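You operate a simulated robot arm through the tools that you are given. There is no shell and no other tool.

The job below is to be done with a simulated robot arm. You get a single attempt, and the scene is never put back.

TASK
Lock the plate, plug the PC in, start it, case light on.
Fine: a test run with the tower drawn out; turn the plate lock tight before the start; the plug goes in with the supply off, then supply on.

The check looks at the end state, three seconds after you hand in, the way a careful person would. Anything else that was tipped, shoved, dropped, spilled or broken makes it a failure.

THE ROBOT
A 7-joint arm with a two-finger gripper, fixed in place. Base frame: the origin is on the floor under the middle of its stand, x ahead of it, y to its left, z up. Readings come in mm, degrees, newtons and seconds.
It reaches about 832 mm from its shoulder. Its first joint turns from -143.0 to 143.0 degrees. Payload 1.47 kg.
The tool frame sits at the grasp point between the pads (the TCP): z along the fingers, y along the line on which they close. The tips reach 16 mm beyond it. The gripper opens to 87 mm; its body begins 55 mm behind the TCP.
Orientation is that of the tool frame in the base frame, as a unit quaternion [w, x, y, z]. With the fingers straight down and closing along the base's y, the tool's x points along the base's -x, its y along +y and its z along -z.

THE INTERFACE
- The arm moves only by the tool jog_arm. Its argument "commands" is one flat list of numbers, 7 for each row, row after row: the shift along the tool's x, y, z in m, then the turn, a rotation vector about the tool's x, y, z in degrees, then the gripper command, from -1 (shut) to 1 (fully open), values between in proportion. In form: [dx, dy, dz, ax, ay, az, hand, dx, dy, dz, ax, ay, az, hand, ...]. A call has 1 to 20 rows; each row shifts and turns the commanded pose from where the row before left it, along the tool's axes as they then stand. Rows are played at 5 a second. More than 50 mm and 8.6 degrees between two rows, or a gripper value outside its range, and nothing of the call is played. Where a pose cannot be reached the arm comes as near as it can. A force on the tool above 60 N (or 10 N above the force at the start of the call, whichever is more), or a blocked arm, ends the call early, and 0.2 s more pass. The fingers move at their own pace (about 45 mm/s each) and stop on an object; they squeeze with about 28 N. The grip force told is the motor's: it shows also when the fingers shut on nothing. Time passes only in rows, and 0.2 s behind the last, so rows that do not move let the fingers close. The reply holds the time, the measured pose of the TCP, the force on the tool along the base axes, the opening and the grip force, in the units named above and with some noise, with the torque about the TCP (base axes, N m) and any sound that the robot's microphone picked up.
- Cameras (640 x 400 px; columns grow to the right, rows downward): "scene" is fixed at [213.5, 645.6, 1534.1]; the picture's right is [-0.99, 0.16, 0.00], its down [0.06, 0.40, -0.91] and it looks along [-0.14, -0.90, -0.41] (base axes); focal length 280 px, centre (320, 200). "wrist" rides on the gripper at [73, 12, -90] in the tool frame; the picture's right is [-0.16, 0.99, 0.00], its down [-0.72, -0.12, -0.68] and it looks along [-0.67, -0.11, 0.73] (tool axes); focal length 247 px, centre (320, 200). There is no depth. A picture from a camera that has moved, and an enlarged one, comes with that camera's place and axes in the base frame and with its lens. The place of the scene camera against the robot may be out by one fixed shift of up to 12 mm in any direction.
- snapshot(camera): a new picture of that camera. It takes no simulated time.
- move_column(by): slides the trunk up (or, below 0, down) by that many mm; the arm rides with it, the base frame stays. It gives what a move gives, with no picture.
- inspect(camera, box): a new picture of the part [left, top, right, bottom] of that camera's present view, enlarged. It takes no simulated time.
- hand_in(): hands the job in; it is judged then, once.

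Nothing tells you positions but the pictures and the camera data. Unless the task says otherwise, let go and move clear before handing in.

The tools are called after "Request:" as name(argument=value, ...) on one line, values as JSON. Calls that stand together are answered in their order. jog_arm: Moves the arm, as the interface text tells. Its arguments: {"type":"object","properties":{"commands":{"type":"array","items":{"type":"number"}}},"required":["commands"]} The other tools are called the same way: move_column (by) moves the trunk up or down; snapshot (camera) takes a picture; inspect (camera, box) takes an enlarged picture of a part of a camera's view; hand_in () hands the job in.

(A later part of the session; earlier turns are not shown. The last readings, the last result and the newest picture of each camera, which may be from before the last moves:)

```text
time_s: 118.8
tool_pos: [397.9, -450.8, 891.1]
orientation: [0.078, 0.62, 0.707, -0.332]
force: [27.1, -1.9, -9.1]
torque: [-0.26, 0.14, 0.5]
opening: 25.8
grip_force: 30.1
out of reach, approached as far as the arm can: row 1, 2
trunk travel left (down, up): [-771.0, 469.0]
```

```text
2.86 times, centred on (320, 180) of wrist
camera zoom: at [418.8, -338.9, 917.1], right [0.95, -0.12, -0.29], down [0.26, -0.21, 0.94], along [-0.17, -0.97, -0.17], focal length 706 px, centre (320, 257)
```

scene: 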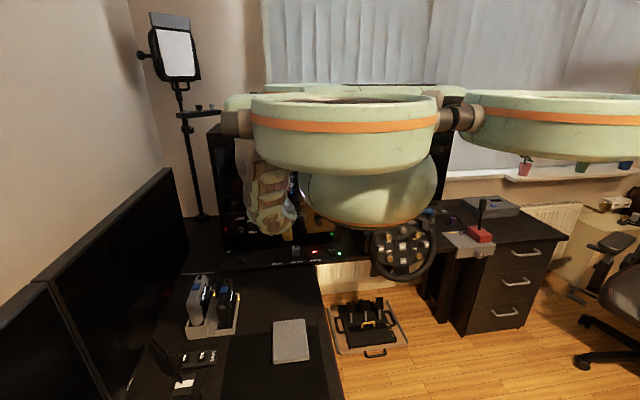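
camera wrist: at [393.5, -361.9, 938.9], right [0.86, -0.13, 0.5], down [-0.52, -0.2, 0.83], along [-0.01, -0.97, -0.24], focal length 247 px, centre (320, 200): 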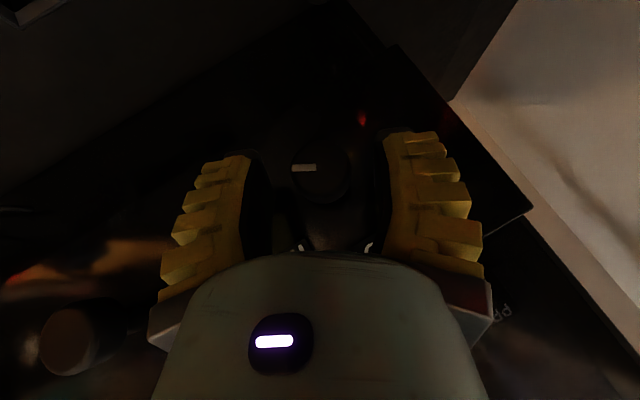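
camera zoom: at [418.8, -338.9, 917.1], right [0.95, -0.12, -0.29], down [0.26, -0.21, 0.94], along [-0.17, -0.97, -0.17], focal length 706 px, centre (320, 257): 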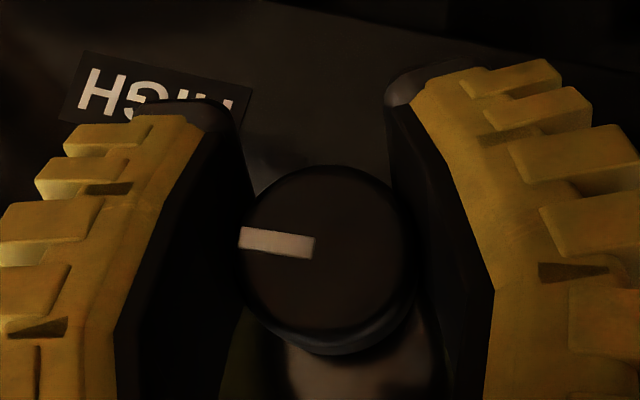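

Reach gave out and the hand shifted toward me while gripping. I must check whether that pulled the drawer or just slid along the knob.

Request:
inspect(camera="scene", box=[205, 180, 345, 270])

Request:
inspect(camera="scene", box=[205, 195, 275, 255])

Request:
snapshot(camera="wrist")

```text
4.44 times, centred on (275, 225) of scene
camera zoom: at [213.5, 645.6, 1534.1], right [-0.99, 0.16, 0.0], down [0.06, 0.4, -0.91], along [-0.14, -0.9, -0.41], focal length 1245 px, centre (520, 89)
```

zoom: 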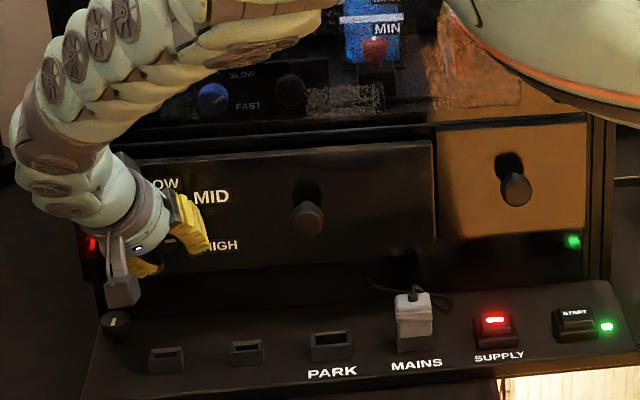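

```text
6.67 times, centred on (240, 225) of scene
camera zoom: at [213.5, 645.6, 1534.1], right [-0.99, 0.16, 0.0], down [0.06, 0.4, -0.91], along [-0.14, -0.9, -0.41], focal length 1868 px, centre (853, 33)
```

zoom: 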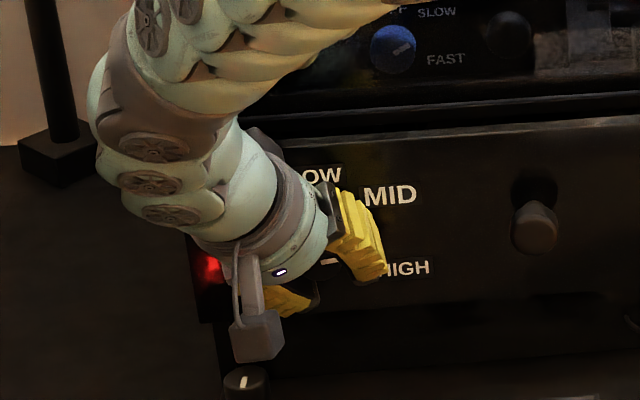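

```text
taken
camera wrist: at [418.8, -338.9, 917.1], right [0.95, -0.12, -0.29], down [0.26, -0.21, 0.94], along [-0.17, -0.97, -0.17], focal length 247 px, centre (320, 200)
```

wrist: 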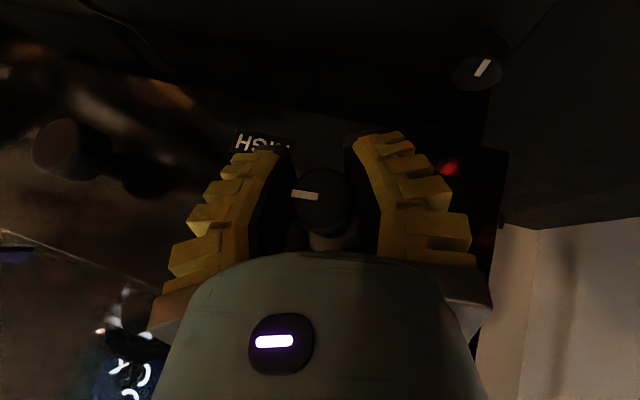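

The drawer that carries the knob slid out about 28 mm, so I'll need to push it home afterwards. The mark is at about +9° now. I'll release, re-lean the hand, and regrasp for the last 20°.

Request:
jog_arm(commands=[0, 0, 0, 0, 0, 0, -0.4, 0, 0, 0, 0, 0, 0, 0, 0, 0, 0, 0, 0, 0, 0.05, 0, 0, 0, 0, 0, 0, 0.05])

Request:
inspect(camera="wrist", box=[230, 110, 410, 250])

```text
time_s: 119.8
tool_pos: [385.3, -454.5, 892.9]
orientation: [0.073, 0.622, 0.702, -0.339]
force: [1.2, -0.5, -0.1]
torque: [0.01, 0.05, 0.04]
opening: 52.4
grip_force: 4.9
trunk travel left (down, up): [-771.0, 469.0]
```

```text
2.86 times, centred on (320, 180) of wrist
camera zoom: at [409.0, -343.4, 917.6], right [0.94, -0.13, -0.3], down [0.27, -0.21, 0.94], along [-0.19, -0.97, -0.16], focal length 706 px, centre (320, 257)
```

zoom: 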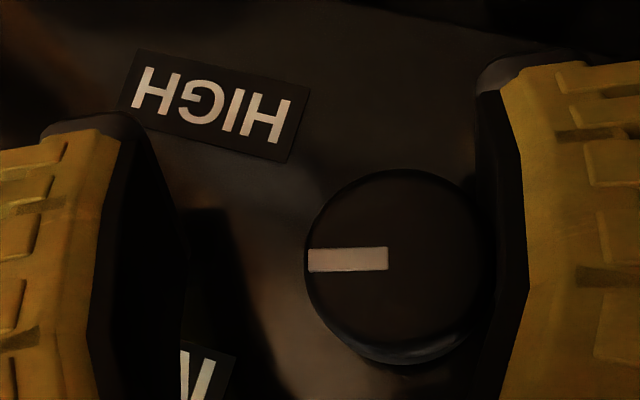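

Request:
jog_arm(commands=[0, 0.004, -0.006, 0, 0, 0, 0.05, 0, 0.003, -0.01, 0, 0, 0, 0.05, 0, 0, -0.015, 0, 0, 0, 0.05, 0, 0, -0.015, 0, 0, 0, 0.05, 0, 0, 0, 0, 0, 0, 0.05])

Request:
snapshot(camera="wrist")

Request:
inspect(camera="scene", box=[205, 195, 275, 255])

```text
time_s: 121.0
tool_pos: [407.6, -428.3, 923.8]
orientation: [0.074, 0.619, 0.703, -0.344]
force: [-0.1, 0.4, -0.4]
torque: [0.02, 0.02, 0.0]
opening: 51.5
grip_force: 4.0
trunk travel left (down, up): [-771.0, 469.0]
```

```text
taken
camera wrist: at [430.5, -315.7, 948.3], right [0.94, -0.13, -0.3], down [0.27, -0.2, 0.94], along [-0.18, -0.97, -0.15], focal length 247 px, centre (320, 200)
```

wrist: 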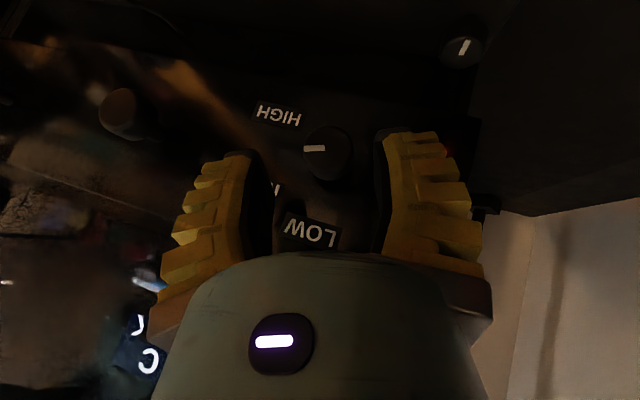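

```text
6.67 times, centred on (240, 225) of scene
camera zoom: at [213.5, 645.6, 1534.1], right [-0.99, 0.16, 0.0], down [0.06, 0.4, -0.91], along [-0.14, -0.9, -0.41], focal length 1868 px, centre (853, 33)
```

zoom: 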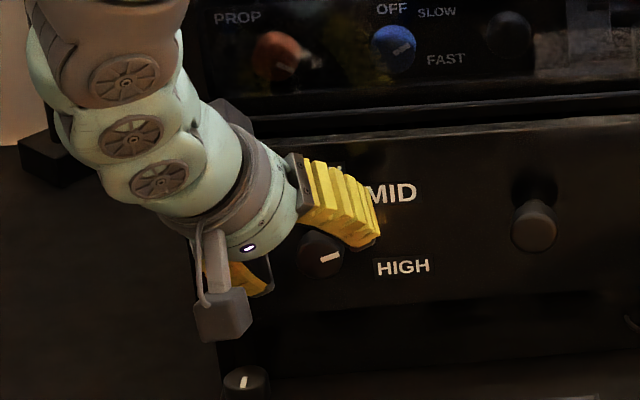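

The scene now shows the mark at about 16.5°, so it needs about 14° more. I'll lean back, regrasp and finish.

Request:
jog_arm(commands=[0, 0, 0, -5.12, 0.02, 3.6, 0.05, 0, 0, 0, -5.12, 0.02, 3.6, 0.05, 0, 0, 0, -5.12, 0.02, 3.6, 0.05, 0, 0, 0, -5.12, 0.02, 3.6, 0.05, 0, 0, 0, 0, 0, 0, 0.05])

Request:
inspect(camera="wrist", box=[230, 90, 410, 240])

```text
time_s: 122.2
tool_pos: [407.9, -428.5, 924.5]
orientation: [0.224, 0.678, 0.67, -0.201]
force: [0.0, -1.4, 0.2]
torque: [0.0, 0.01, 0.03]
opening: 51.1
grip_force: 3.9
trunk travel left (down, up): [-771.0, 469.0]
```

```text
2.67 times, centred on (320, 165) of wrist
camera zoom: at [418.1, -316.1, 956.1], right [0.98, -0.13, 0.12], down [-0.15, -0.2, 0.97], along [-0.1, -0.97, -0.22], focal length 659 px, centre (320, 293)
```

zoom: 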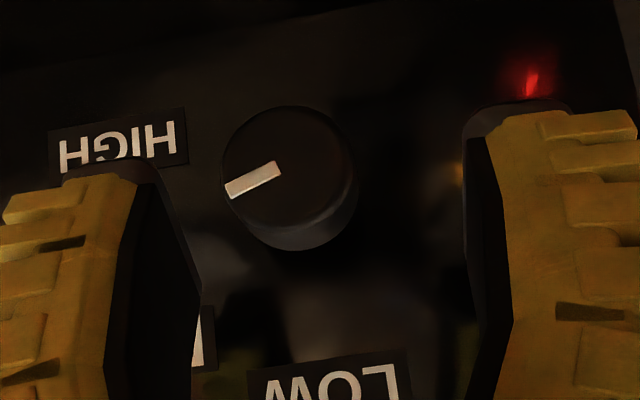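

Request:
jog_arm(commands=[-0.0072, -0.0088, 0, 0, 0, 0, 0.05, 0, 0, 0.0075, 0, 0, 0, 0.05, 0, 0, 0.0075, 0, 0, 0, 0.05, 0, 0, 0.0075, 0, 0, 0, 0.05, 0, 0, 0.0075, 0, 0, 0, 0.05, 0, 0, 0.0065, 0, 0, 0, 0.05, 0, 0, 0, 0, 0, 0, 0.05])

Request:
inspect(camera="wrist", box=[230, 110, 410, 250])

Request:
inspect(camera="scene", box=[205, 195, 275, 255])

```text
time_s: 123.8
tool_pos: [397.9, -456.4, 898.8]
orientation: [0.224, 0.678, 0.67, -0.201]
force: [0.2, -0.5, 0.2]
torque: [-0.02, 0.01, 0.01]
opening: 51.1
grip_force: 4.0
trunk travel left (down, up): [-771.0, 469.0]
```

```text
2.86 times, centred on (320, 180) of wrist
camera zoom: at [409.4, -343.6, 930.3], right [0.98, -0.13, 0.12], down [-0.15, -0.2, 0.97], along [-0.1, -0.97, -0.22], focal length 706 px, centre (320, 257)
```

zoom: 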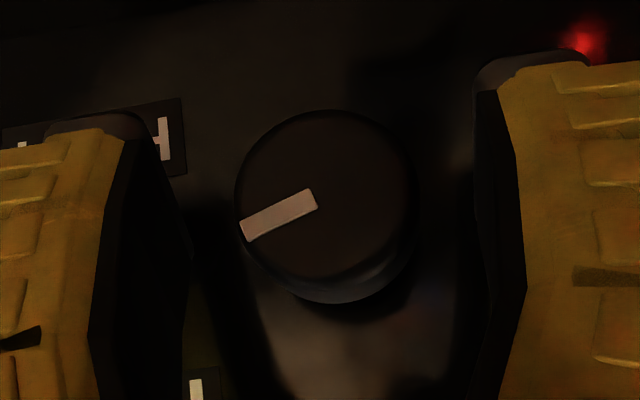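

```text
6.67 times, centred on (240, 225) of scene
camera zoom: at [213.5, 645.6, 1534.1], right [-0.99, 0.16, 0.0], down [0.06, 0.4, -0.91], along [-0.14, -0.9, -0.41], focal length 1868 px, centre (853, 33)
```

zoom: 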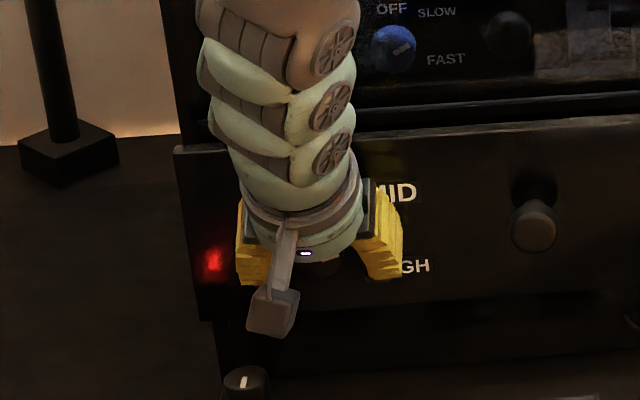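

Request:
jog_arm(commands=[0, 0, 0, 0, 0, 0, -0.3, 0, 0, 0, 0, 0, 0, -0.6, 0, 0, 0, 0, 0, 0, -1, 0, 0, 0, 0, 0, 0, -1, 0, 0, 0, 0, 0, 0, -1])

Request:
jog_arm(commands=[0, 0, 0, 4.5, 0, -3.15, -1, 0, 0, 0, 4.5, 0, -3.15, -1, 0, 0, 0, 0, 0, 0, -1])

Request:
inspect(camera="wrist", box=[230, 110, 410, 250])

```text
time_s: 125.0
tool_pos: [400.3, -457.6, 900.9]
orientation: [0.226, 0.678, 0.67, -0.202]
force: [2.8, 0.3, 8.5]
torque: [-0.43, 0.05, 0.11]
opening: 21.1
grip_force: 30.2
trunk travel left (down, up): [-771.0, 469.0]
```

```text
time_s: 125.8
tool_pos: [400.9, -457.6, 899.5]
orientation: [0.159, 0.656, 0.689, -0.265]
force: [1.8, -0.8, 12.5]
torque: [-0.56, 0.05, 0.1]
opening: 22.0
grip_force: 30.1
trunk travel left (down, up): [-771.0, 469.0]
```

```text
2.86 times, centred on (320, 180) of wrist
camera zoom: at [417.3, -345.4, 929.0], right [0.99, -0.13, -0.07], down [0.04, -0.2, 0.98], along [-0.14, -0.97, -0.19], focal length 706 px, centre (320, 257)
```

zoom: 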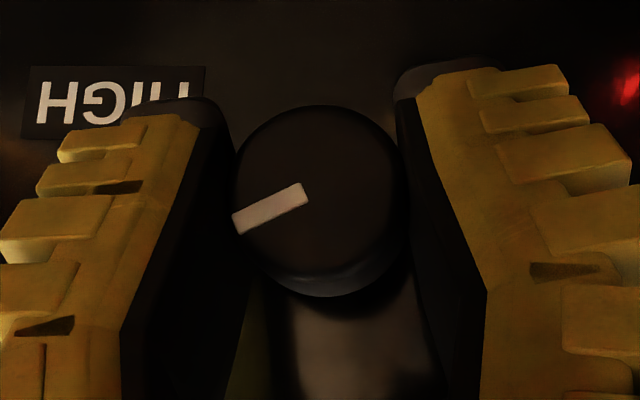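

The mark is at about 28.7° now, and the original was about 30–31°. One small final turn, then release.

Request:
jog_arm(commands=[0, 0, 0, 1.9, 0, -1.35, -1, 0, 0, 0, 0, 0, 0, -1])

Request:
inspect(camera="wrist", box=[230, 110, 410, 250])

Request:
jog_arm(commands=[0, 0, 0, 0, 0, 0, -0.4, 0, 0, 0, 0, 0, 0, 0, 0, 0, 0, 0, 0, 0, 0.05, 0, 0, 0, 0, 0, 0, 0.05])

Request:
inspect(camera="wrist", box=[230, 110, 410, 250])

```text
time_s: 126.4
tool_pos: [401.5, -458.4, 899.6]
orientation: [0.146, 0.65, 0.692, -0.278]
force: [2.8, -0.9, 13.6]
torque: [-0.35, 0.0, 0.03]
opening: 22.1
grip_force: 30.0
trunk travel left (down, up): [-771.0, 469.0]
```

```text
2.86 times, centred on (320, 180) of wrist
camera zoom: at [418.5, -345.4, 928.2], right [0.99, -0.13, -0.1], down [0.08, -0.2, 0.98], along [-0.15, -0.97, -0.19], focal length 706 px, centre (320, 257)
```

zoom: 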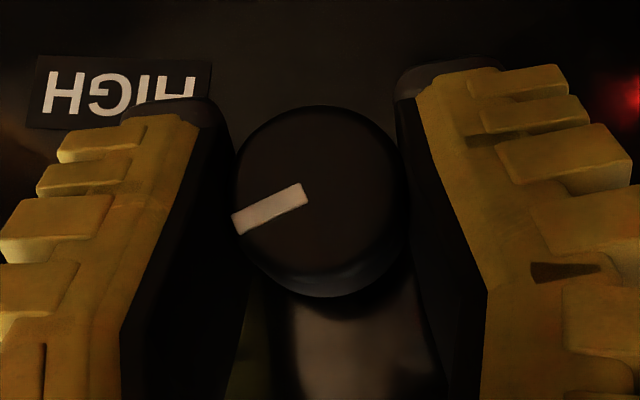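

```text
time_s: 127.4
tool_pos: [398.6, -455.9, 897.9]
orientation: [0.144, 0.651, 0.691, -0.279]
force: [0.0, -0.6, -0.1]
torque: [-0.02, -0.03, -0.01]
opening: 51.0
grip_force: 3.6
trunk travel left (down, up): [-771.0, 469.0]
```

```text
2.86 times, centred on (320, 180) of wrist
camera zoom: at [416.7, -343.7, 926.7], right [0.99, -0.13, -0.11], down [0.08, -0.2, 0.98], along [-0.15, -0.97, -0.19], focal length 706 px, centre (320, 257)
```

zoom: 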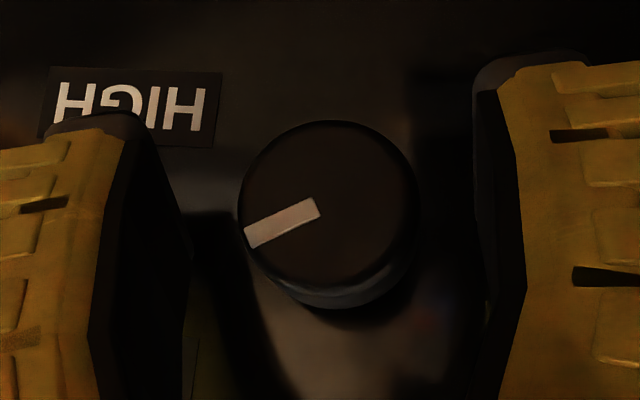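

The mark reads 31°, back at MID. Now I'll back out, and then push the drawer home by its pull knob.

Request:
jog_arm(commands=[0, 0, -0.015, 0, 0, 0, 0.05, 0, 0, -0.015, 0, 0, 0, 0.05, 0, 0, -0.015, 0, 0, 0, 0.05, 0, 0, 0, 0, 0, 0, -0.5, 0, 0, 0, 0, 0, 0, -1, 0, 0, 0, 0, 0, 0, -1])

Request:
inspect(camera="scene", box=[205, 180, 325, 260])

```text
time_s: 128.8
tool_pos: [405.6, -428.4, 933.5]
orientation: [0.144, 0.651, 0.691, -0.279]
force: [-0.6, 1.2, 0.0]
torque: [0.01, -0.01, 0.01]
opening: 0.0
grip_force: 9.7
trunk travel left (down, up): [-771.0, 469.0]
```

```text
5.00 times, centred on (265, 220) of scene
camera zoom: at [213.5, 645.6, 1534.1], right [-0.99, 0.16, 0.0], down [0.06, 0.4, -0.91], along [-0.14, -0.9, -0.41], focal length 1401 px, centre (595, 100)
```

zoom: 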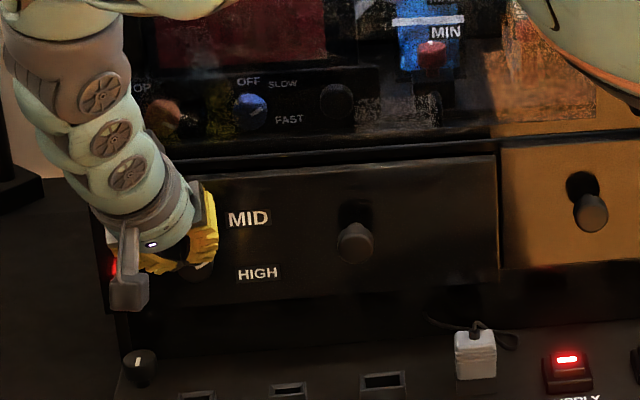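

Request:
move_column(by=100)

```text
time_s: 130.1
tool_pos: [406.1, -430.0, 1034.7]
orientation: [0.144, 0.65, 0.693, -0.278]
force: [0.3, 0.0, -0.2]
torque: [0.03, -0.02, 0.02]
opening: 0.2
grip_force: 28.4
trunk travel left (down, up): [-871.0, 369.0]
```

Request:
jog_arm(commands=[0.0139, -0.0326, 0.0092, 0, 0, 0, -1, 0.0139, -0.0326, 0.0092, 0, 0, 0, -1, 0.0139, -0.0326, 0.0092, 0, 0, 0, -1, 0.0139, -0.0326, 0.0092, 0, 0, 0, -1, 0, 0, 0, 0, 0, 0, -1])

```text
time_s: 131.3
tool_pos: [265.9, -403.7, 998.0]
orientation: [0.144, 0.651, 0.691, -0.279]
force: [-0.7, 0.5, -0.4]
torque: [-0.02, -0.01, -0.01]
opening: 0.2
grip_force: 28.5
trunk travel left (down, up): [-871.0, 369.0]
```

Request:
jog_arm(commands=[0.00866, 0.00306, 0.01236, 0, 0, 0, -1, 0.00866, 0.00306, 0.01236, 0, 0, 0, -1, 0.00866, 0.00306, 0.01236, 0, 0, 0, -1, 0.00866, 0.00306, 0.01236, 0, 0, 0, -1, 0.00866, 0.00306, 0.01236, 0, 0, 0, -1, 0, 0, 0, 0, 0, 0, -1])

Request:
inspect(camera="scene", box=[225, 190, 325, 260])

Request:
snapshot(camera="wrist")

```text
time_s: 132.7
tool_pos: [266.6, -404.5, 920.5]
orientation: [0.143, 0.651, 0.691, -0.278]
force: [-0.1, -0.3, 0.2]
torque: [0.01, 0.03, 0.04]
opening: 0.0
grip_force: 28.0
trunk travel left (down, up): [-871.0, 369.0]
```

```text
5.71 times, centred on (275, 225) of scene
camera zoom: at [213.5, 645.6, 1534.1], right [-0.99, 0.16, 0.0], down [0.06, 0.4, -0.91], along [-0.14, -0.9, -0.41], focal length 1601 px, centre (577, 57)
```

zoom: 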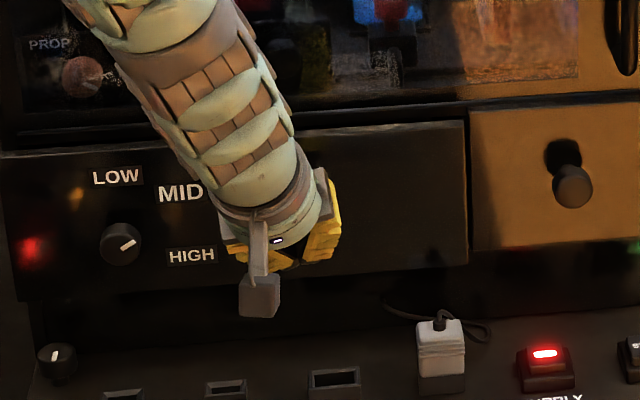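

```text
taken
camera wrist: at [284.5, -293.1, 950.0], right [0.99, -0.13, -0.11], down [0.08, -0.2, 0.98], along [-0.15, -0.97, -0.19], focal length 247 px, centre (320, 200)
```

wrist: 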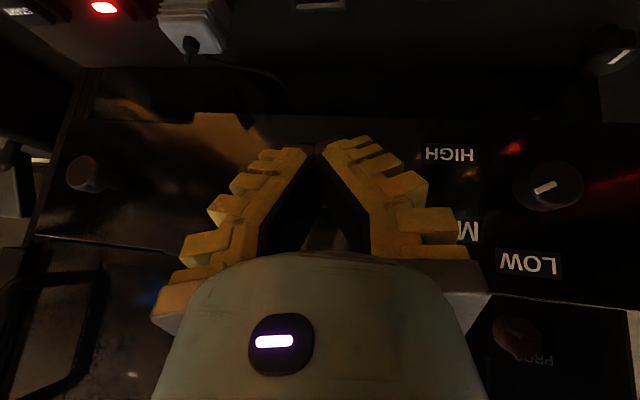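

Now I'll push straight toward the tower onto the pull, in small steps.

Request:
jog_arm(commands=[-0.0041, 0, 0.00287, 0, 0, 0, -1, -0.0041, 0, 0.00287, 0, 0, 0, -1, -0.0041, 0, 0.00287, 0, 0, 0, -1, -0.0041, 0, 0.00287, 0, 0, 0, -1, 0, 0, 0, 0, 0, 0, -1])

Request:
inspect(camera="scene", box=[225, 190, 325, 260])

```text
time_s: 133.9
tool_pos: [266.9, -425.4, 921.2]
orientation: [0.144, 0.651, 0.692, -0.279]
force: [0.3, 0.4, 0.9]
torque: [0.0, -0.03, 0.01]
opening: 0.1
grip_force: 28.2
trunk travel left (down, up): [-871.0, 369.0]
```

```text
5.71 times, centred on (275, 225) of scene
camera zoom: at [213.5, 645.6, 1534.1], right [-0.99, 0.16, 0.0], down [0.06, 0.4, -0.91], along [-0.14, -0.9, -0.41], focal length 1601 px, centre (577, 57)
```

zoom: 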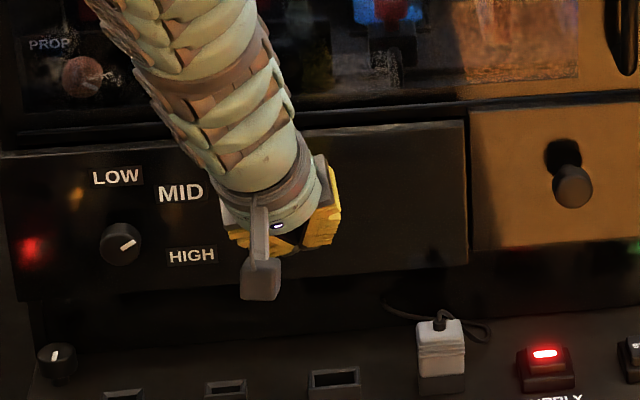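

Request:
jog_arm(commands=[-0.0041, 0, 0.00287, 0, 0, 0, -1, -0.0041, 0, 0.00287, 0, 0, 0, -1, 0, 0, 0, 0, 0, 0, -1])

Request:
inspect(camera="scene", box=[225, 190, 325, 260])

```text
time_s: 134.7
tool_pos: [266.2, -434.2, 922.4]
orientation: [0.144, 0.65, 0.692, -0.278]
force: [0.0, 0.5, 0.2]
torque: [-0.01, -0.02, 0.02]
opening: 0.2
grip_force: 27.6
trunk travel left (down, up): [-871.0, 369.0]
```

```text
5.71 times, centred on (275, 225) of scene
camera zoom: at [213.5, 645.6, 1534.1], right [-0.99, 0.16, 0.0], down [0.06, 0.4, -0.91], along [-0.14, -0.9, -0.41], focal length 1601 px, centre (577, 57)
```

zoom: 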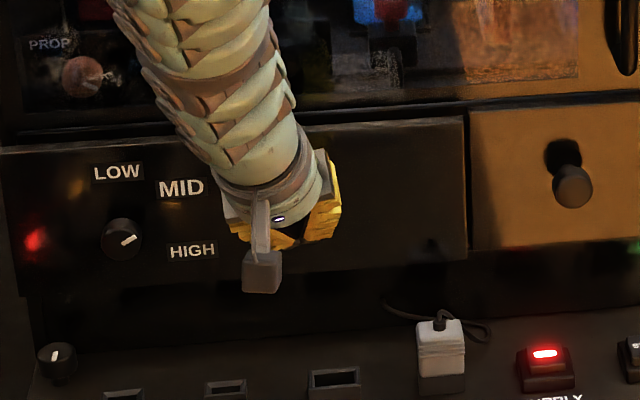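

The drawer is sliding back in easily. Continuing.

Request:
jog_arm(commands=[-0.0041, 0, 0.00287, 0, 0, 0, -1, -0.0041, 0, 0.00287, 0, 0, 0, -1, 0, 0, 0, 0, 0, 0, -1])

Request:
inspect(camera="scene", box=[225, 190, 325, 260])

```text
time_s: 135.5
tool_pos: [266.8, -445.3, 923.3]
orientation: [0.144, 0.651, 0.691, -0.279]
force: [0.4, -0.6, -1.0]
torque: [-0.02, 0.01, 0.01]
opening: 0.0
grip_force: 27.4
trunk travel left (down, up): [-871.0, 369.0]
```

```text
5.71 times, centred on (275, 225) of scene
camera zoom: at [213.5, 645.6, 1534.1], right [-0.99, 0.16, 0.0], down [0.06, 0.4, -0.91], along [-0.14, -0.9, -0.41], focal length 1601 px, centre (577, 57)
```

zoom: 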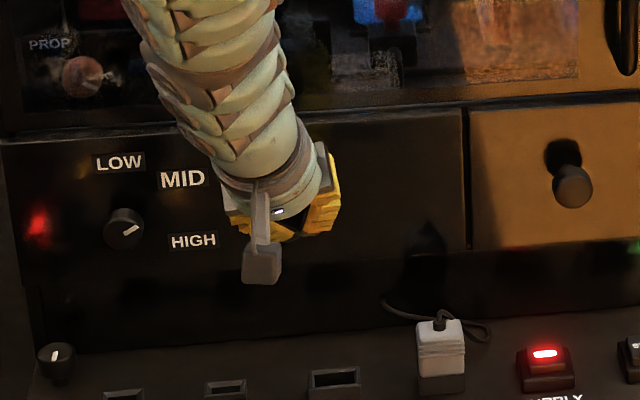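

Request:
jog_arm(commands=[-0.0016, 0, 0.00115, 0, 0, 0, -1, 0, 0, 0, 0, 0, 0, -1])

Request:
inspect(camera="scene", box=[225, 190, 325, 260])

Request:
inspect(camera="scene", box=[218, 210, 282, 250])

```text
time_s: 136.1
tool_pos: [265.9, -446.3, 921.7]
orientation: [0.144, 0.651, 0.692, -0.279]
force: [-0.3, -0.8, 0.6]
torque: [0.01, -0.04, 0.03]
opening: 0.0
grip_force: 28.2
trunk travel left (down, up): [-871.0, 369.0]
```

```text
5.71 times, centred on (275, 225) of scene
camera zoom: at [213.5, 645.6, 1534.1], right [-0.99, 0.16, 0.0], down [0.06, 0.4, -0.91], along [-0.14, -0.9, -0.41], focal length 1601 px, centre (577, 57)
```

zoom: 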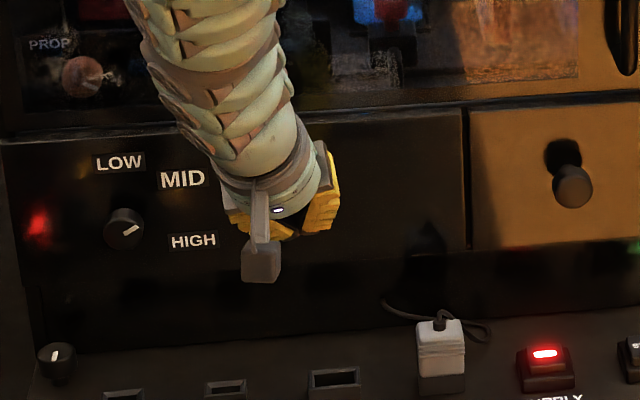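

```text
10.00 times, centred on (250, 230) of scene
camera zoom: at [213.5, 645.6, 1534.1], right [-0.99, 0.16, 0.0], down [0.06, 0.4, -0.91], along [-0.14, -0.9, -0.41], focal length 2802 px, centre (1020, -100)
```

zoom: 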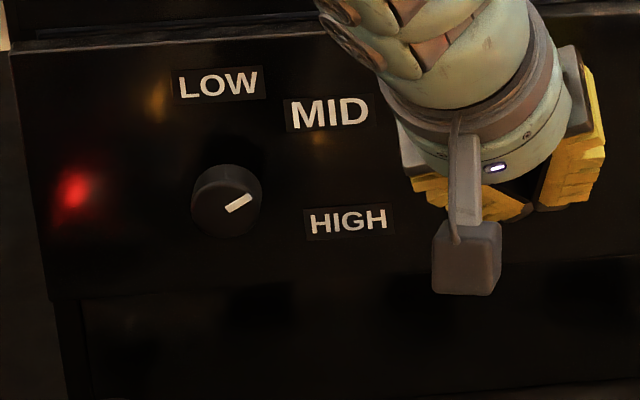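

This now matches the original picture almost pixel for pixel: the knob is at MID and the drawer is flush. One gentle extra millimetre to make sure it's home, then I'll back away.

Request:
jog_arm(commands=[-0.001, 0, 0.0007, 0, 0, 0, -1, 0, 0, 0, 0, 0, 0, -1])

Request:
inspect(camera="scene", box=[218, 210, 282, 250])

```text
time_s: 136.7
tool_pos: [265.8, -448.2, 921.6]
orientation: [0.145, 0.651, 0.691, -0.279]
force: [0.1, 0.1, -0.2]
torque: [0.01, 0.04, -0.07]
opening: 0.0
grip_force: 28.0
trunk travel left (down, up): [-871.0, 369.0]
```

```text
10.00 times, centred on (250, 230) of scene
camera zoom: at [213.5, 645.6, 1534.1], right [-0.99, 0.16, 0.0], down [0.06, 0.4, -0.91], along [-0.14, -0.9, -0.41], focal length 2802 px, centre (1020, -100)
```

zoom: 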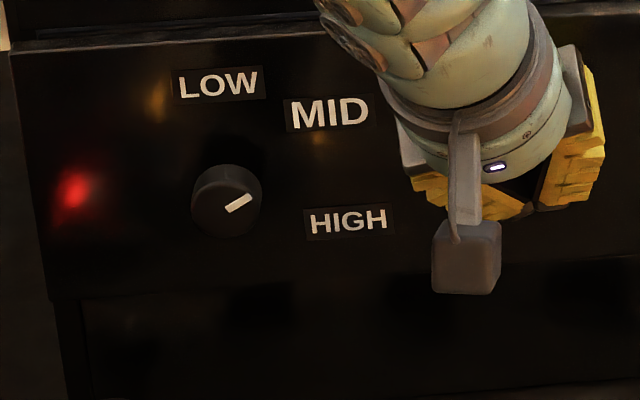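

Request:
jog_arm(commands=[-0.001, 0, 0.0007, 0, 0, 0, -1, 0, 0, 0, 0, 0, 0, -1])

Request:
inspect(camera="scene", box=[218, 210, 282, 250])

```text
time_s: 137.3
tool_pos: [265.6, -448.8, 921.8]
orientation: [0.144, 0.651, 0.692, -0.279]
force: [0.5, 0.7, 0.3]
torque: [0.0, -0.01, 0.0]
opening: 0.0
grip_force: 28.0
trunk travel left (down, up): [-871.0, 369.0]
```

```text
10.00 times, centred on (250, 230) of scene
camera zoom: at [213.5, 645.6, 1534.1], right [-0.99, 0.16, 0.0], down [0.06, 0.4, -0.91], along [-0.14, -0.9, -0.41], focal length 2802 px, centre (1020, -100)
```

zoom: 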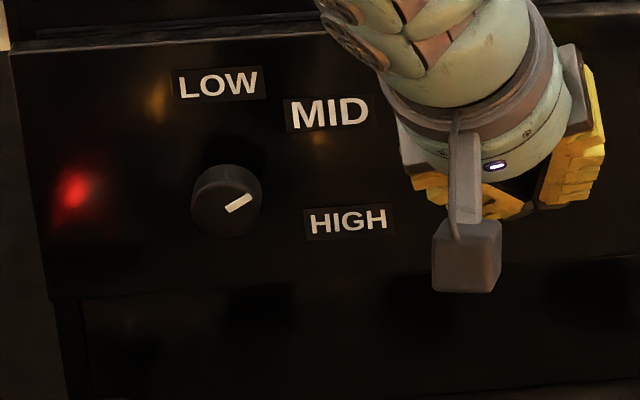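

The drawer is home and the knob is back at MID. I'll back away and raise the trunk to work on the case-light button on the top rail.

Request:
jog_arm(commands=[0.0082, 0, -0.0057, 0, 0, 0, -1, 0.0082, 0, -0.0057, 0, 0, 0, -1, 0.0082, 0, -0.0057, 0, 0, 0, -1, 0.0082, 0, -0.0057, 0, 0, 0, -1, 0, 0, 0, 0, 0, 0, -1])

Request:
inspect(camera="scene", box=[205, 180, 345, 270])

```text
time_s: 138.5
tool_pos: [266.3, -409.5, 921.3]
orientation: [0.145, 0.651, 0.692, -0.277]
force: [-0.3, 0.4, 0.1]
torque: [-0.01, 0.0, 0.01]
opening: 0.0
grip_force: 27.8
trunk travel left (down, up): [-871.0, 369.0]
```

```text
4.44 times, centred on (275, 225) of scene
camera zoom: at [213.5, 645.6, 1534.1], right [-0.99, 0.16, 0.0], down [0.06, 0.4, -0.91], along [-0.14, -0.9, -0.41], focal length 1245 px, centre (520, 89)
```

zoom: 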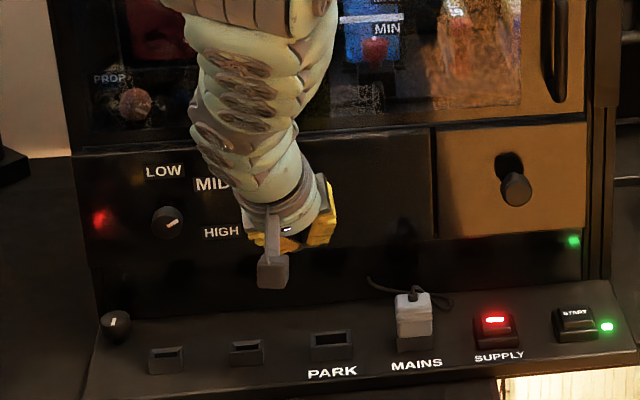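

Everything on the lower panel looks right. Now I'll raise the trunk in two stages.

Request:
move_column(by=150)

Request:
move_column(by=150)

Request:
snapshot(camera="scene")

Request:
snapshot(camera="wrist")

```text
time_s: 140.2
tool_pos: [265.7, -409.4, 1070.9]
orientation: [0.145, 0.651, 0.691, -0.279]
force: [0.9, -0.7, -0.9]
torque: [-0.02, 0.0, -0.01]
opening: 0.1
grip_force: 28.5
trunk travel left (down, up): [-1021.0, 219.0]
```

```text
time_s: 142.0
tool_pos: [267.0, -409.0, 1219.6]
orientation: [0.144, 0.65, 0.692, -0.279]
force: [-0.6, 0.3, -0.2]
torque: [-0.01, 0.03, 0.05]
opening: 0.0
grip_force: 28.5
trunk travel left (down, up): [-1171.0, 69.0]
```

```text
taken
```

scene: 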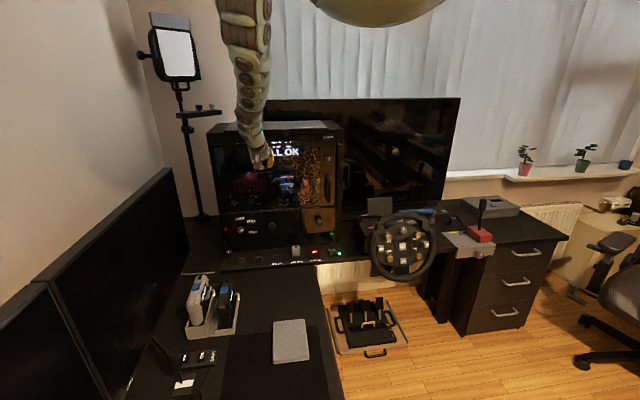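

```text
taken
camera wrist: at [284.0, -297.6, 1249.4], right [0.99, -0.13, -0.11], down [0.08, -0.2, 0.98], along [-0.15, -0.97, -0.19], focal length 247 px, centre (320, 200)
```

wrist: 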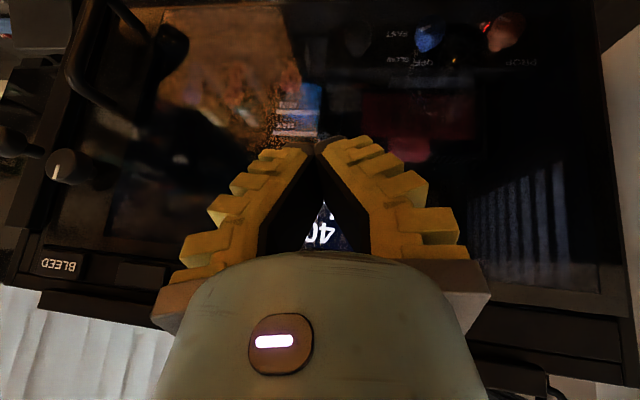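

A display inside the case now reads "... OK", so the PC is up. I'll look closely at the rail and inside the case.

Request:
inspect(camera="scene", box=[205, 118, 355, 212])

Request:
inspect(camera="wrist", box=[0, 220, 180, 330])

Request:
inspect(camera="scene", box=[250, 130, 314, 170])

```text
4.26 times, centred on (280, 165) of scene
camera zoom: at [213.5, 645.6, 1534.1], right [-0.99, 0.16, 0.0], down [0.06, 0.4, -0.91], along [-0.14, -0.9, -0.41], focal length 1192 px, centre (490, 349)
```

zoom: 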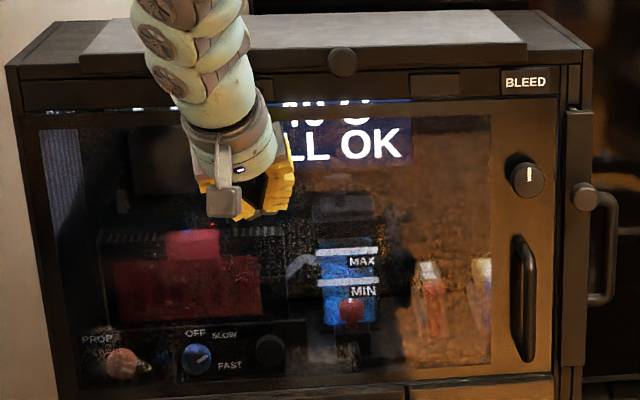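

```text
3.56 times, centred on (90, 275) of wrist
camera zoom: at [284.0, -297.6, 1249.4], right [0.99, -0.13, -0.11], down [0.08, -0.2, 0.98], along [-0.15, -0.97, -0.19], focal length 878 px, centre (1138, -67)
```

zoom: 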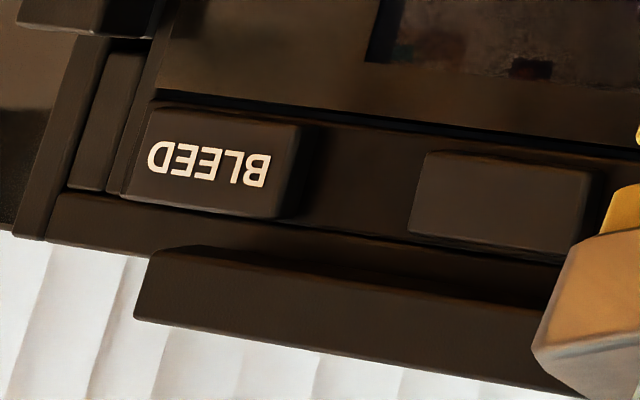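

```text
10.00 times, centred on (282, 150) of scene
camera zoom: at [213.5, 645.6, 1534.1], right [-0.99, 0.16, 0.0], down [0.06, 0.4, -0.91], along [-0.14, -0.9, -0.41], focal length 2802 px, centre (700, 700)
```

zoom: 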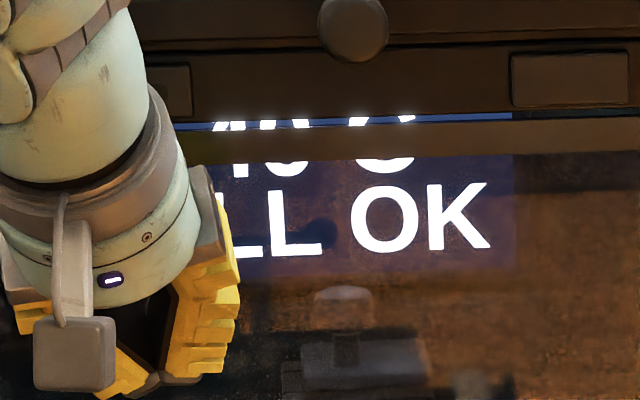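

The rail has three buttons: one with an oval lens, one blank, and BLEED. The lens one is an on/off button like SUPPLY and should be the case light. I'll raise a bit more and come in front of it at about x=270.

Request:
move_column(by=60)

Request:
jog_arm(commands=[-0.0125, 0.0005, 0.0015, 0, 0, 0, -1, -0.0125, 0.0005, 0.0015, 0, 0, 0, -1, -0.0109, -0.0035, -0.0153, 0, 0, 0, -1, 0, 0, 0, 0, 0, 0, -1])

Request:
inspect(camera="scene", box=[225, 110, 315, 170])

Request:
snapshot(camera="wrist")

```text
time_s: 143.0
tool_pos: [267.1, -409.0, 1281.8]
orientation: [0.145, 0.65, 0.692, -0.278]
force: [0.5, 0.6, 0.8]
torque: [0.02, 0.0, -0.02]
opening: 0.0
grip_force: 27.8
trunk travel left (down, up): [-1231.0, 9.0]
```

```text
time_s: 144.0
tool_pos: [270.3, -431.2, 1311.9]
orientation: [0.144, 0.651, 0.691, -0.279]
force: [0.1, -0.3, 0.4]
torque: [-0.04, -0.02, 0.0]
opening: 0.0
grip_force: 28.2
trunk travel left (down, up): [-1231.0, 9.0]
```

```text
6.67 times, centred on (270, 140) of scene
camera zoom: at [213.5, 645.6, 1534.1], right [-0.99, 0.16, 0.0], down [0.06, 0.4, -0.91], along [-0.14, -0.9, -0.41], focal length 1868 px, centre (653, 600)
```

zoom: 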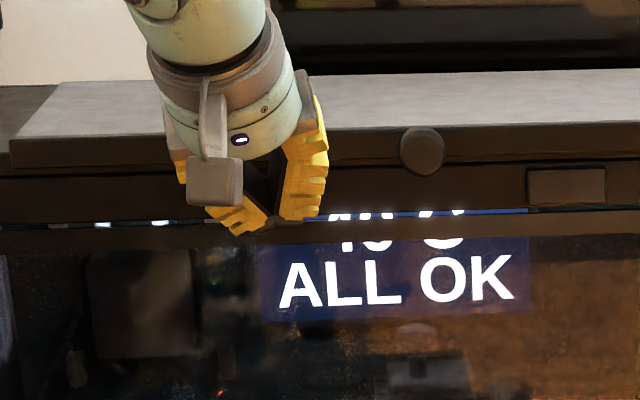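

```text
taken
camera wrist: at [287.5, -318.4, 1340.0], right [0.99, -0.13, -0.11], down [0.08, -0.2, 0.98], along [-0.15, -0.97, -0.19], focal length 247 px, centre (320, 200)
```

wrist: 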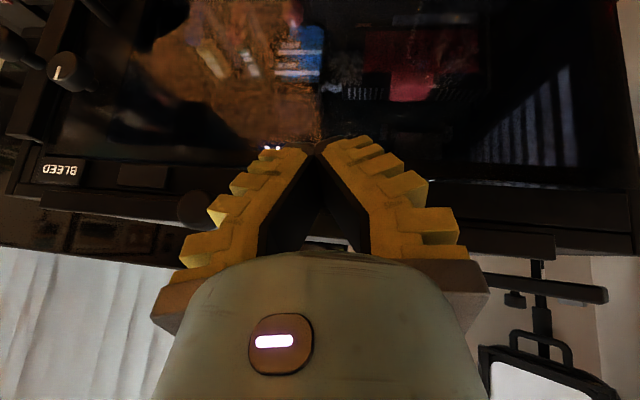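

Request:
jog_arm(commands=[0.0008, 0.0039, 0.0165, 0, 0, 0, -1, -0.0082, 0, 0.0057, 0, 0, 0, -1, -0.0082, 0, 0.0057, 0, 0, 0, -1, 0, 0, 0, 0, 0, 0, -1])

Request:
inspect(camera="scene", box=[225, 115, 315, 165])

Request:
inspect(camera="wrist", box=[240, 110, 400, 230])

```text
time_s: 145.0
tool_pos: [270.5, -460.3, 1297.3]
orientation: [0.144, 0.65, 0.692, -0.278]
force: [1.0, -1.0, -0.3]
torque: [0.02, -0.03, 0.02]
opening: 0.1
grip_force: 28.3
trunk travel left (down, up): [-1231.0, 9.0]
```

```text
7.11 times, centred on (270, 140) of scene
camera zoom: at [213.5, 645.6, 1534.1], right [-0.99, 0.16, 0.0], down [0.06, 0.4, -0.91], along [-0.14, -0.9, -0.41], focal length 1992 px, centre (676, 627)
```

zoom: 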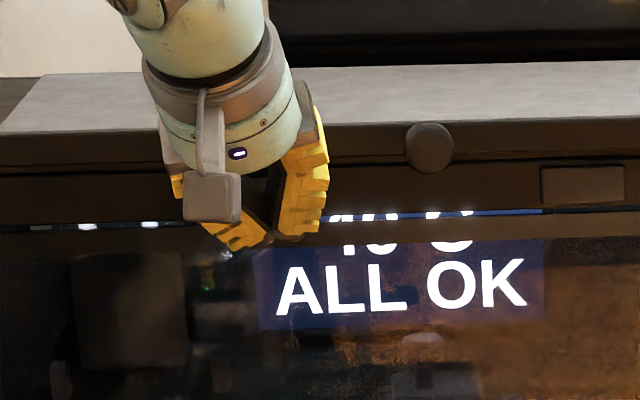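

```text
3.33 times, centred on (320, 170) of wrist
camera zoom: at [288.3, -348.7, 1325.9], right [0.99, -0.13, -0.11], down [0.08, -0.2, 0.98], along [-0.15, -0.97, -0.19], focal length 823 px, centre (320, 300)
```

zoom: 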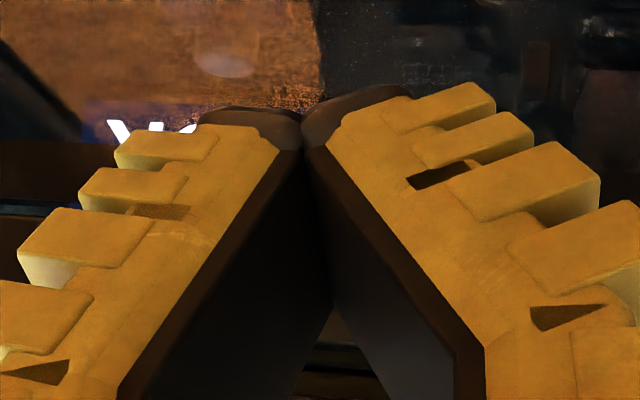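

Request:
jog_arm(commands=[-0.0082, 0, 0.0057, 0, 0, 0, -1, -0.0057, 0, 0.004, 0, 0, 0, -1, 0, 0, 0, 0, 0, 0, -1])

Request:
inspect(camera="scene", box=[225, 115, 315, 165])

```text
time_s: 145.8
tool_pos: [271.5, -476.3, 1298.5]
orientation: [0.144, 0.652, 0.691, -0.277]
force: [-0.9, 0.0, 0.4]
torque: [0.0, -0.02, 0.01]
opening: 0.1
grip_force: 27.7
trunk travel left (down, up): [-1231.0, 9.0]
```

```text
7.11 times, centred on (270, 140) of scene
camera zoom: at [213.5, 645.6, 1534.1], right [-0.99, 0.16, 0.0], down [0.06, 0.4, -0.91], along [-0.14, -0.9, -0.41], focal length 1992 px, centre (676, 627)
```

zoom: 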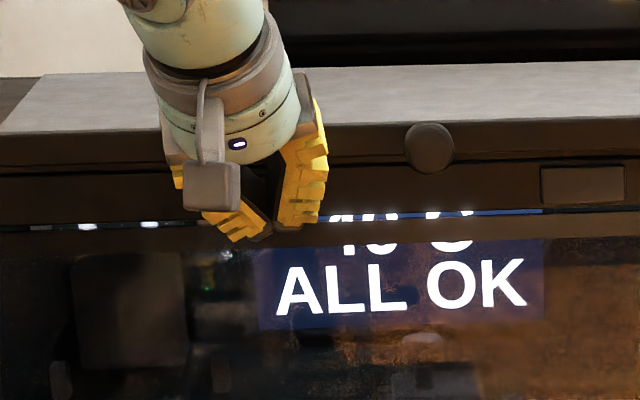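

Request:
jog_arm(commands=[-0.00246, 0, 0.00172, 0, 0, 0, -1, -0.00246, 0, 0.00172, 0, 0, 0, -1])

Request:
jog_arm(commands=[-0.00164, 0, 0.00115, 0, 0, 0, -1])

Request:
jog_arm(commands=[-0.00164, 0, 0.00115, 0, 0, 0, -1])

Request:
inspect(camera="scene", box=[225, 115, 315, 165])

```text
time_s: 146.4
tool_pos: [271.9, -478.6, 1301.7]
orientation: [0.144, 0.65, 0.692, -0.279]
force: [0.1, 0.4, 1.0]
torque: [0.01, -0.03, 0.02]
opening: 0.0
grip_force: 28.1
out of reach, approached as far as the arm can: row 1
trunk travel left (down, up): [-1231.0, 9.0]
```

```text
time_s: 146.8
tool_pos: [271.4, -477.8, 1301.4]
orientation: [0.144, 0.65, 0.692, -0.279]
force: [0.7, -0.4, -0.8]
torque: [0.01, -0.02, 0.01]
opening: 0.0
grip_force: 28.0
trunk travel left (down, up): [-1231.0, 9.0]
```

```text
time_s: 147.2
tool_pos: [272.6, -478.7, 1301.7]
orientation: [0.144, 0.65, 0.692, -0.278]
force: [0.1, 0.2, 0.7]
torque: [0.03, -0.03, 0.01]
opening: 0.1
grip_force: 27.5
out of reach, approached as far as the arm can: row 1
trunk travel left (down, up): [-1231.0, 9.0]
```

```text
7.11 times, centred on (270, 140) of scene
camera zoom: at [213.5, 645.6, 1534.1], right [-0.99, 0.16, 0.0], down [0.06, 0.4, -0.91], along [-0.14, -0.9, -0.41], focal length 1992 px, centre (676, 627)
```

zoom: 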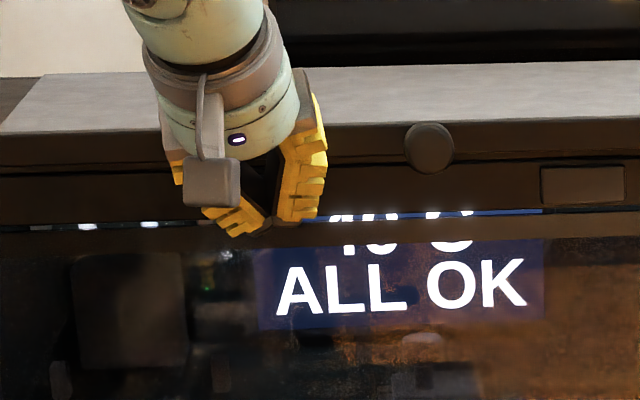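

The reach edge again: the trunk is a bit too high here. I'll back off, raise the arm 40 mm and lower the trunk 40 mm.

Request:
jog_arm(commands=[0.01025, 0, -0.00716, 0, 0, 0, -1, 0.01025, 0, -0.00716, 0, 0, 0, -1, -0.01125, -0.004, -0.016, 0, 0, 0, -1, -0.01125, -0.004, -0.016, 0, 0, 0, -1, 0, 0, 0, 0, 0, 0, -1])

```text
time_s: 148.4
tool_pos: [274.1, -452.9, 1341.9]
orientation: [0.145, 0.65, 0.693, -0.278]
force: [0.9, 0.2, 0.1]
torque: [0.05, -0.02, -0.05]
opening: 0.1
grip_force: 27.9
out of reach, approached as far as the arm can: row 1
trunk travel left (down, up): [-1231.0, 9.0]
```

Request:
move_column(by=-45)

Request:
jog_arm(commands=[-0.0082, -0.002, 0.0057, 0, 0, 0, -1, -0.0082, 0, 0.0057, 0, 0, 0, -1, 0, 0, 0, 0, 0, 0, -1])

Request:
inspect(camera="scene", box=[225, 115, 315, 165])

```text
time_s: 149.3
tool_pos: [273.5, -452.8, 1295.6]
orientation: [0.144, 0.65, 0.692, -0.278]
force: [0.0, 1.0, -0.9]
torque: [0.03, -0.02, -0.02]
opening: 0.0
grip_force: 27.8
trunk travel left (down, up): [-1186.0, 54.0]
```

```text
time_s: 150.1
tool_pos: [271.5, -473.9, 1297.8]
orientation: [0.146, 0.65, 0.692, -0.278]
force: [-0.2, -0.1, 0.6]
torque: [0.02, 0.02, -0.03]
opening: 0.0
grip_force: 28.1
trunk travel left (down, up): [-1186.0, 54.0]
```

```text
7.11 times, centred on (270, 140) of scene
camera zoom: at [213.5, 645.6, 1534.1], right [-0.99, 0.16, 0.0], down [0.06, 0.4, -0.91], along [-0.14, -0.9, -0.41], focal length 1992 px, centre (676, 627)
```

zoom: 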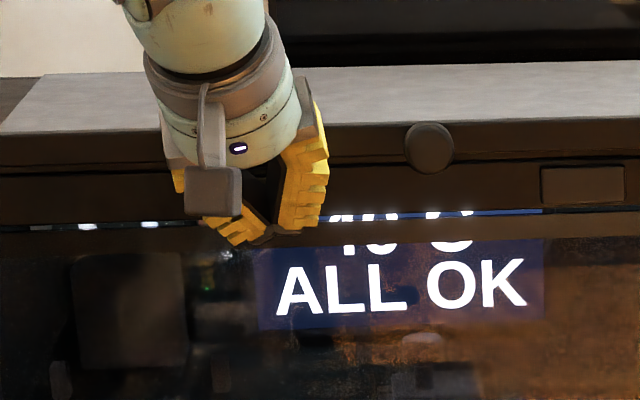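

Now I'll press in 2 mm steps, listening for the click.

Request:
jog_arm(commands=[-0.00246, 0, 0.00172, 0, 0, 0, -1, -0.00246, 0, 0.00172, 0, 0, 0, -1])

Request:
jog_arm(commands=[-0.00164, 0, 0.00115, 0, 0, 0, -1, -0.00164, 0, 0.00115, 0, 0, 0, -1])

Request:
jog_arm(commands=[-0.00164, 0, 0.00115, 0, 0, 0, -1])

```text
time_s: 150.7
tool_pos: [271.6, -479.1, 1296.4]
orientation: [0.144, 0.65, 0.692, -0.278]
force: [-0.1, 0.4, -0.4]
torque: [0.01, 0.01, 0.0]
opening: 0.3
grip_force: 27.5
trunk travel left (down, up): [-1186.0, 54.0]
```

```text
time_s: 151.3
tool_pos: [270.1, -483.7, 1298.4]
orientation: [0.144, 0.65, 0.692, -0.278]
force: [-0.1, 0.3, -0.1]
torque: [-0.01, 0.01, 0.0]
opening: 0.0
grip_force: 27.9
trunk travel left (down, up): [-1186.0, 54.0]
```

```text
time_s: 151.7
tool_pos: [270.5, -485.8, 1296.8]
orientation: [0.144, 0.651, 0.691, -0.279]
force: [0.6, -0.4, 0.9]
torque: [-0.01, 0.02, 0.0]
opening: 0.0
grip_force: 28.7
trunk travel left (down, up): [-1186.0, 54.0]
```

Request:
jog_arm(commands=[-0.00164, 0, 0.00115, 0, 0, 0, -1])

Request:
jog_arm(commands=[-0.00164, 0, 0.00115, 0, 0, 0, -1])

Request:
inspect(camera="scene", box=[225, 115, 315, 165])

```text
time_s: 152.1
tool_pos: [271.5, -486.6, 1297.7]
orientation: [0.145, 0.65, 0.692, -0.278]
force: [-0.8, -0.4, 0.3]
torque: [-0.02, -0.03, -0.02]
opening: 0.2
grip_force: 28.1
trunk travel left (down, up): [-1186.0, 54.0]
```

```text
time_s: 152.5
tool_pos: [270.3, -488.3, 1297.3]
orientation: [0.144, 0.651, 0.691, -0.279]
force: [0.6, 0.3, 0.3]
torque: [0.01, -0.03, 0.0]
opening: 0.0
grip_force: 27.9
trunk travel left (down, up): [-1186.0, 54.0]
```

```text
7.11 times, centred on (270, 140) of scene
camera zoom: at [213.5, 645.6, 1534.1], right [-0.99, 0.16, 0.0], down [0.06, 0.4, -0.91], along [-0.14, -0.9, -0.41], focal length 1992 px, centre (676, 627)
```

zoom: 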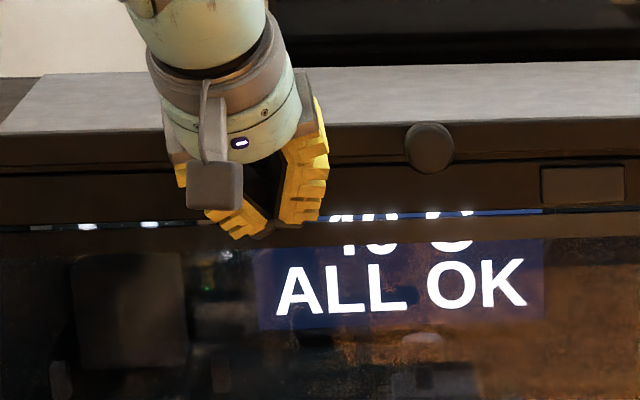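

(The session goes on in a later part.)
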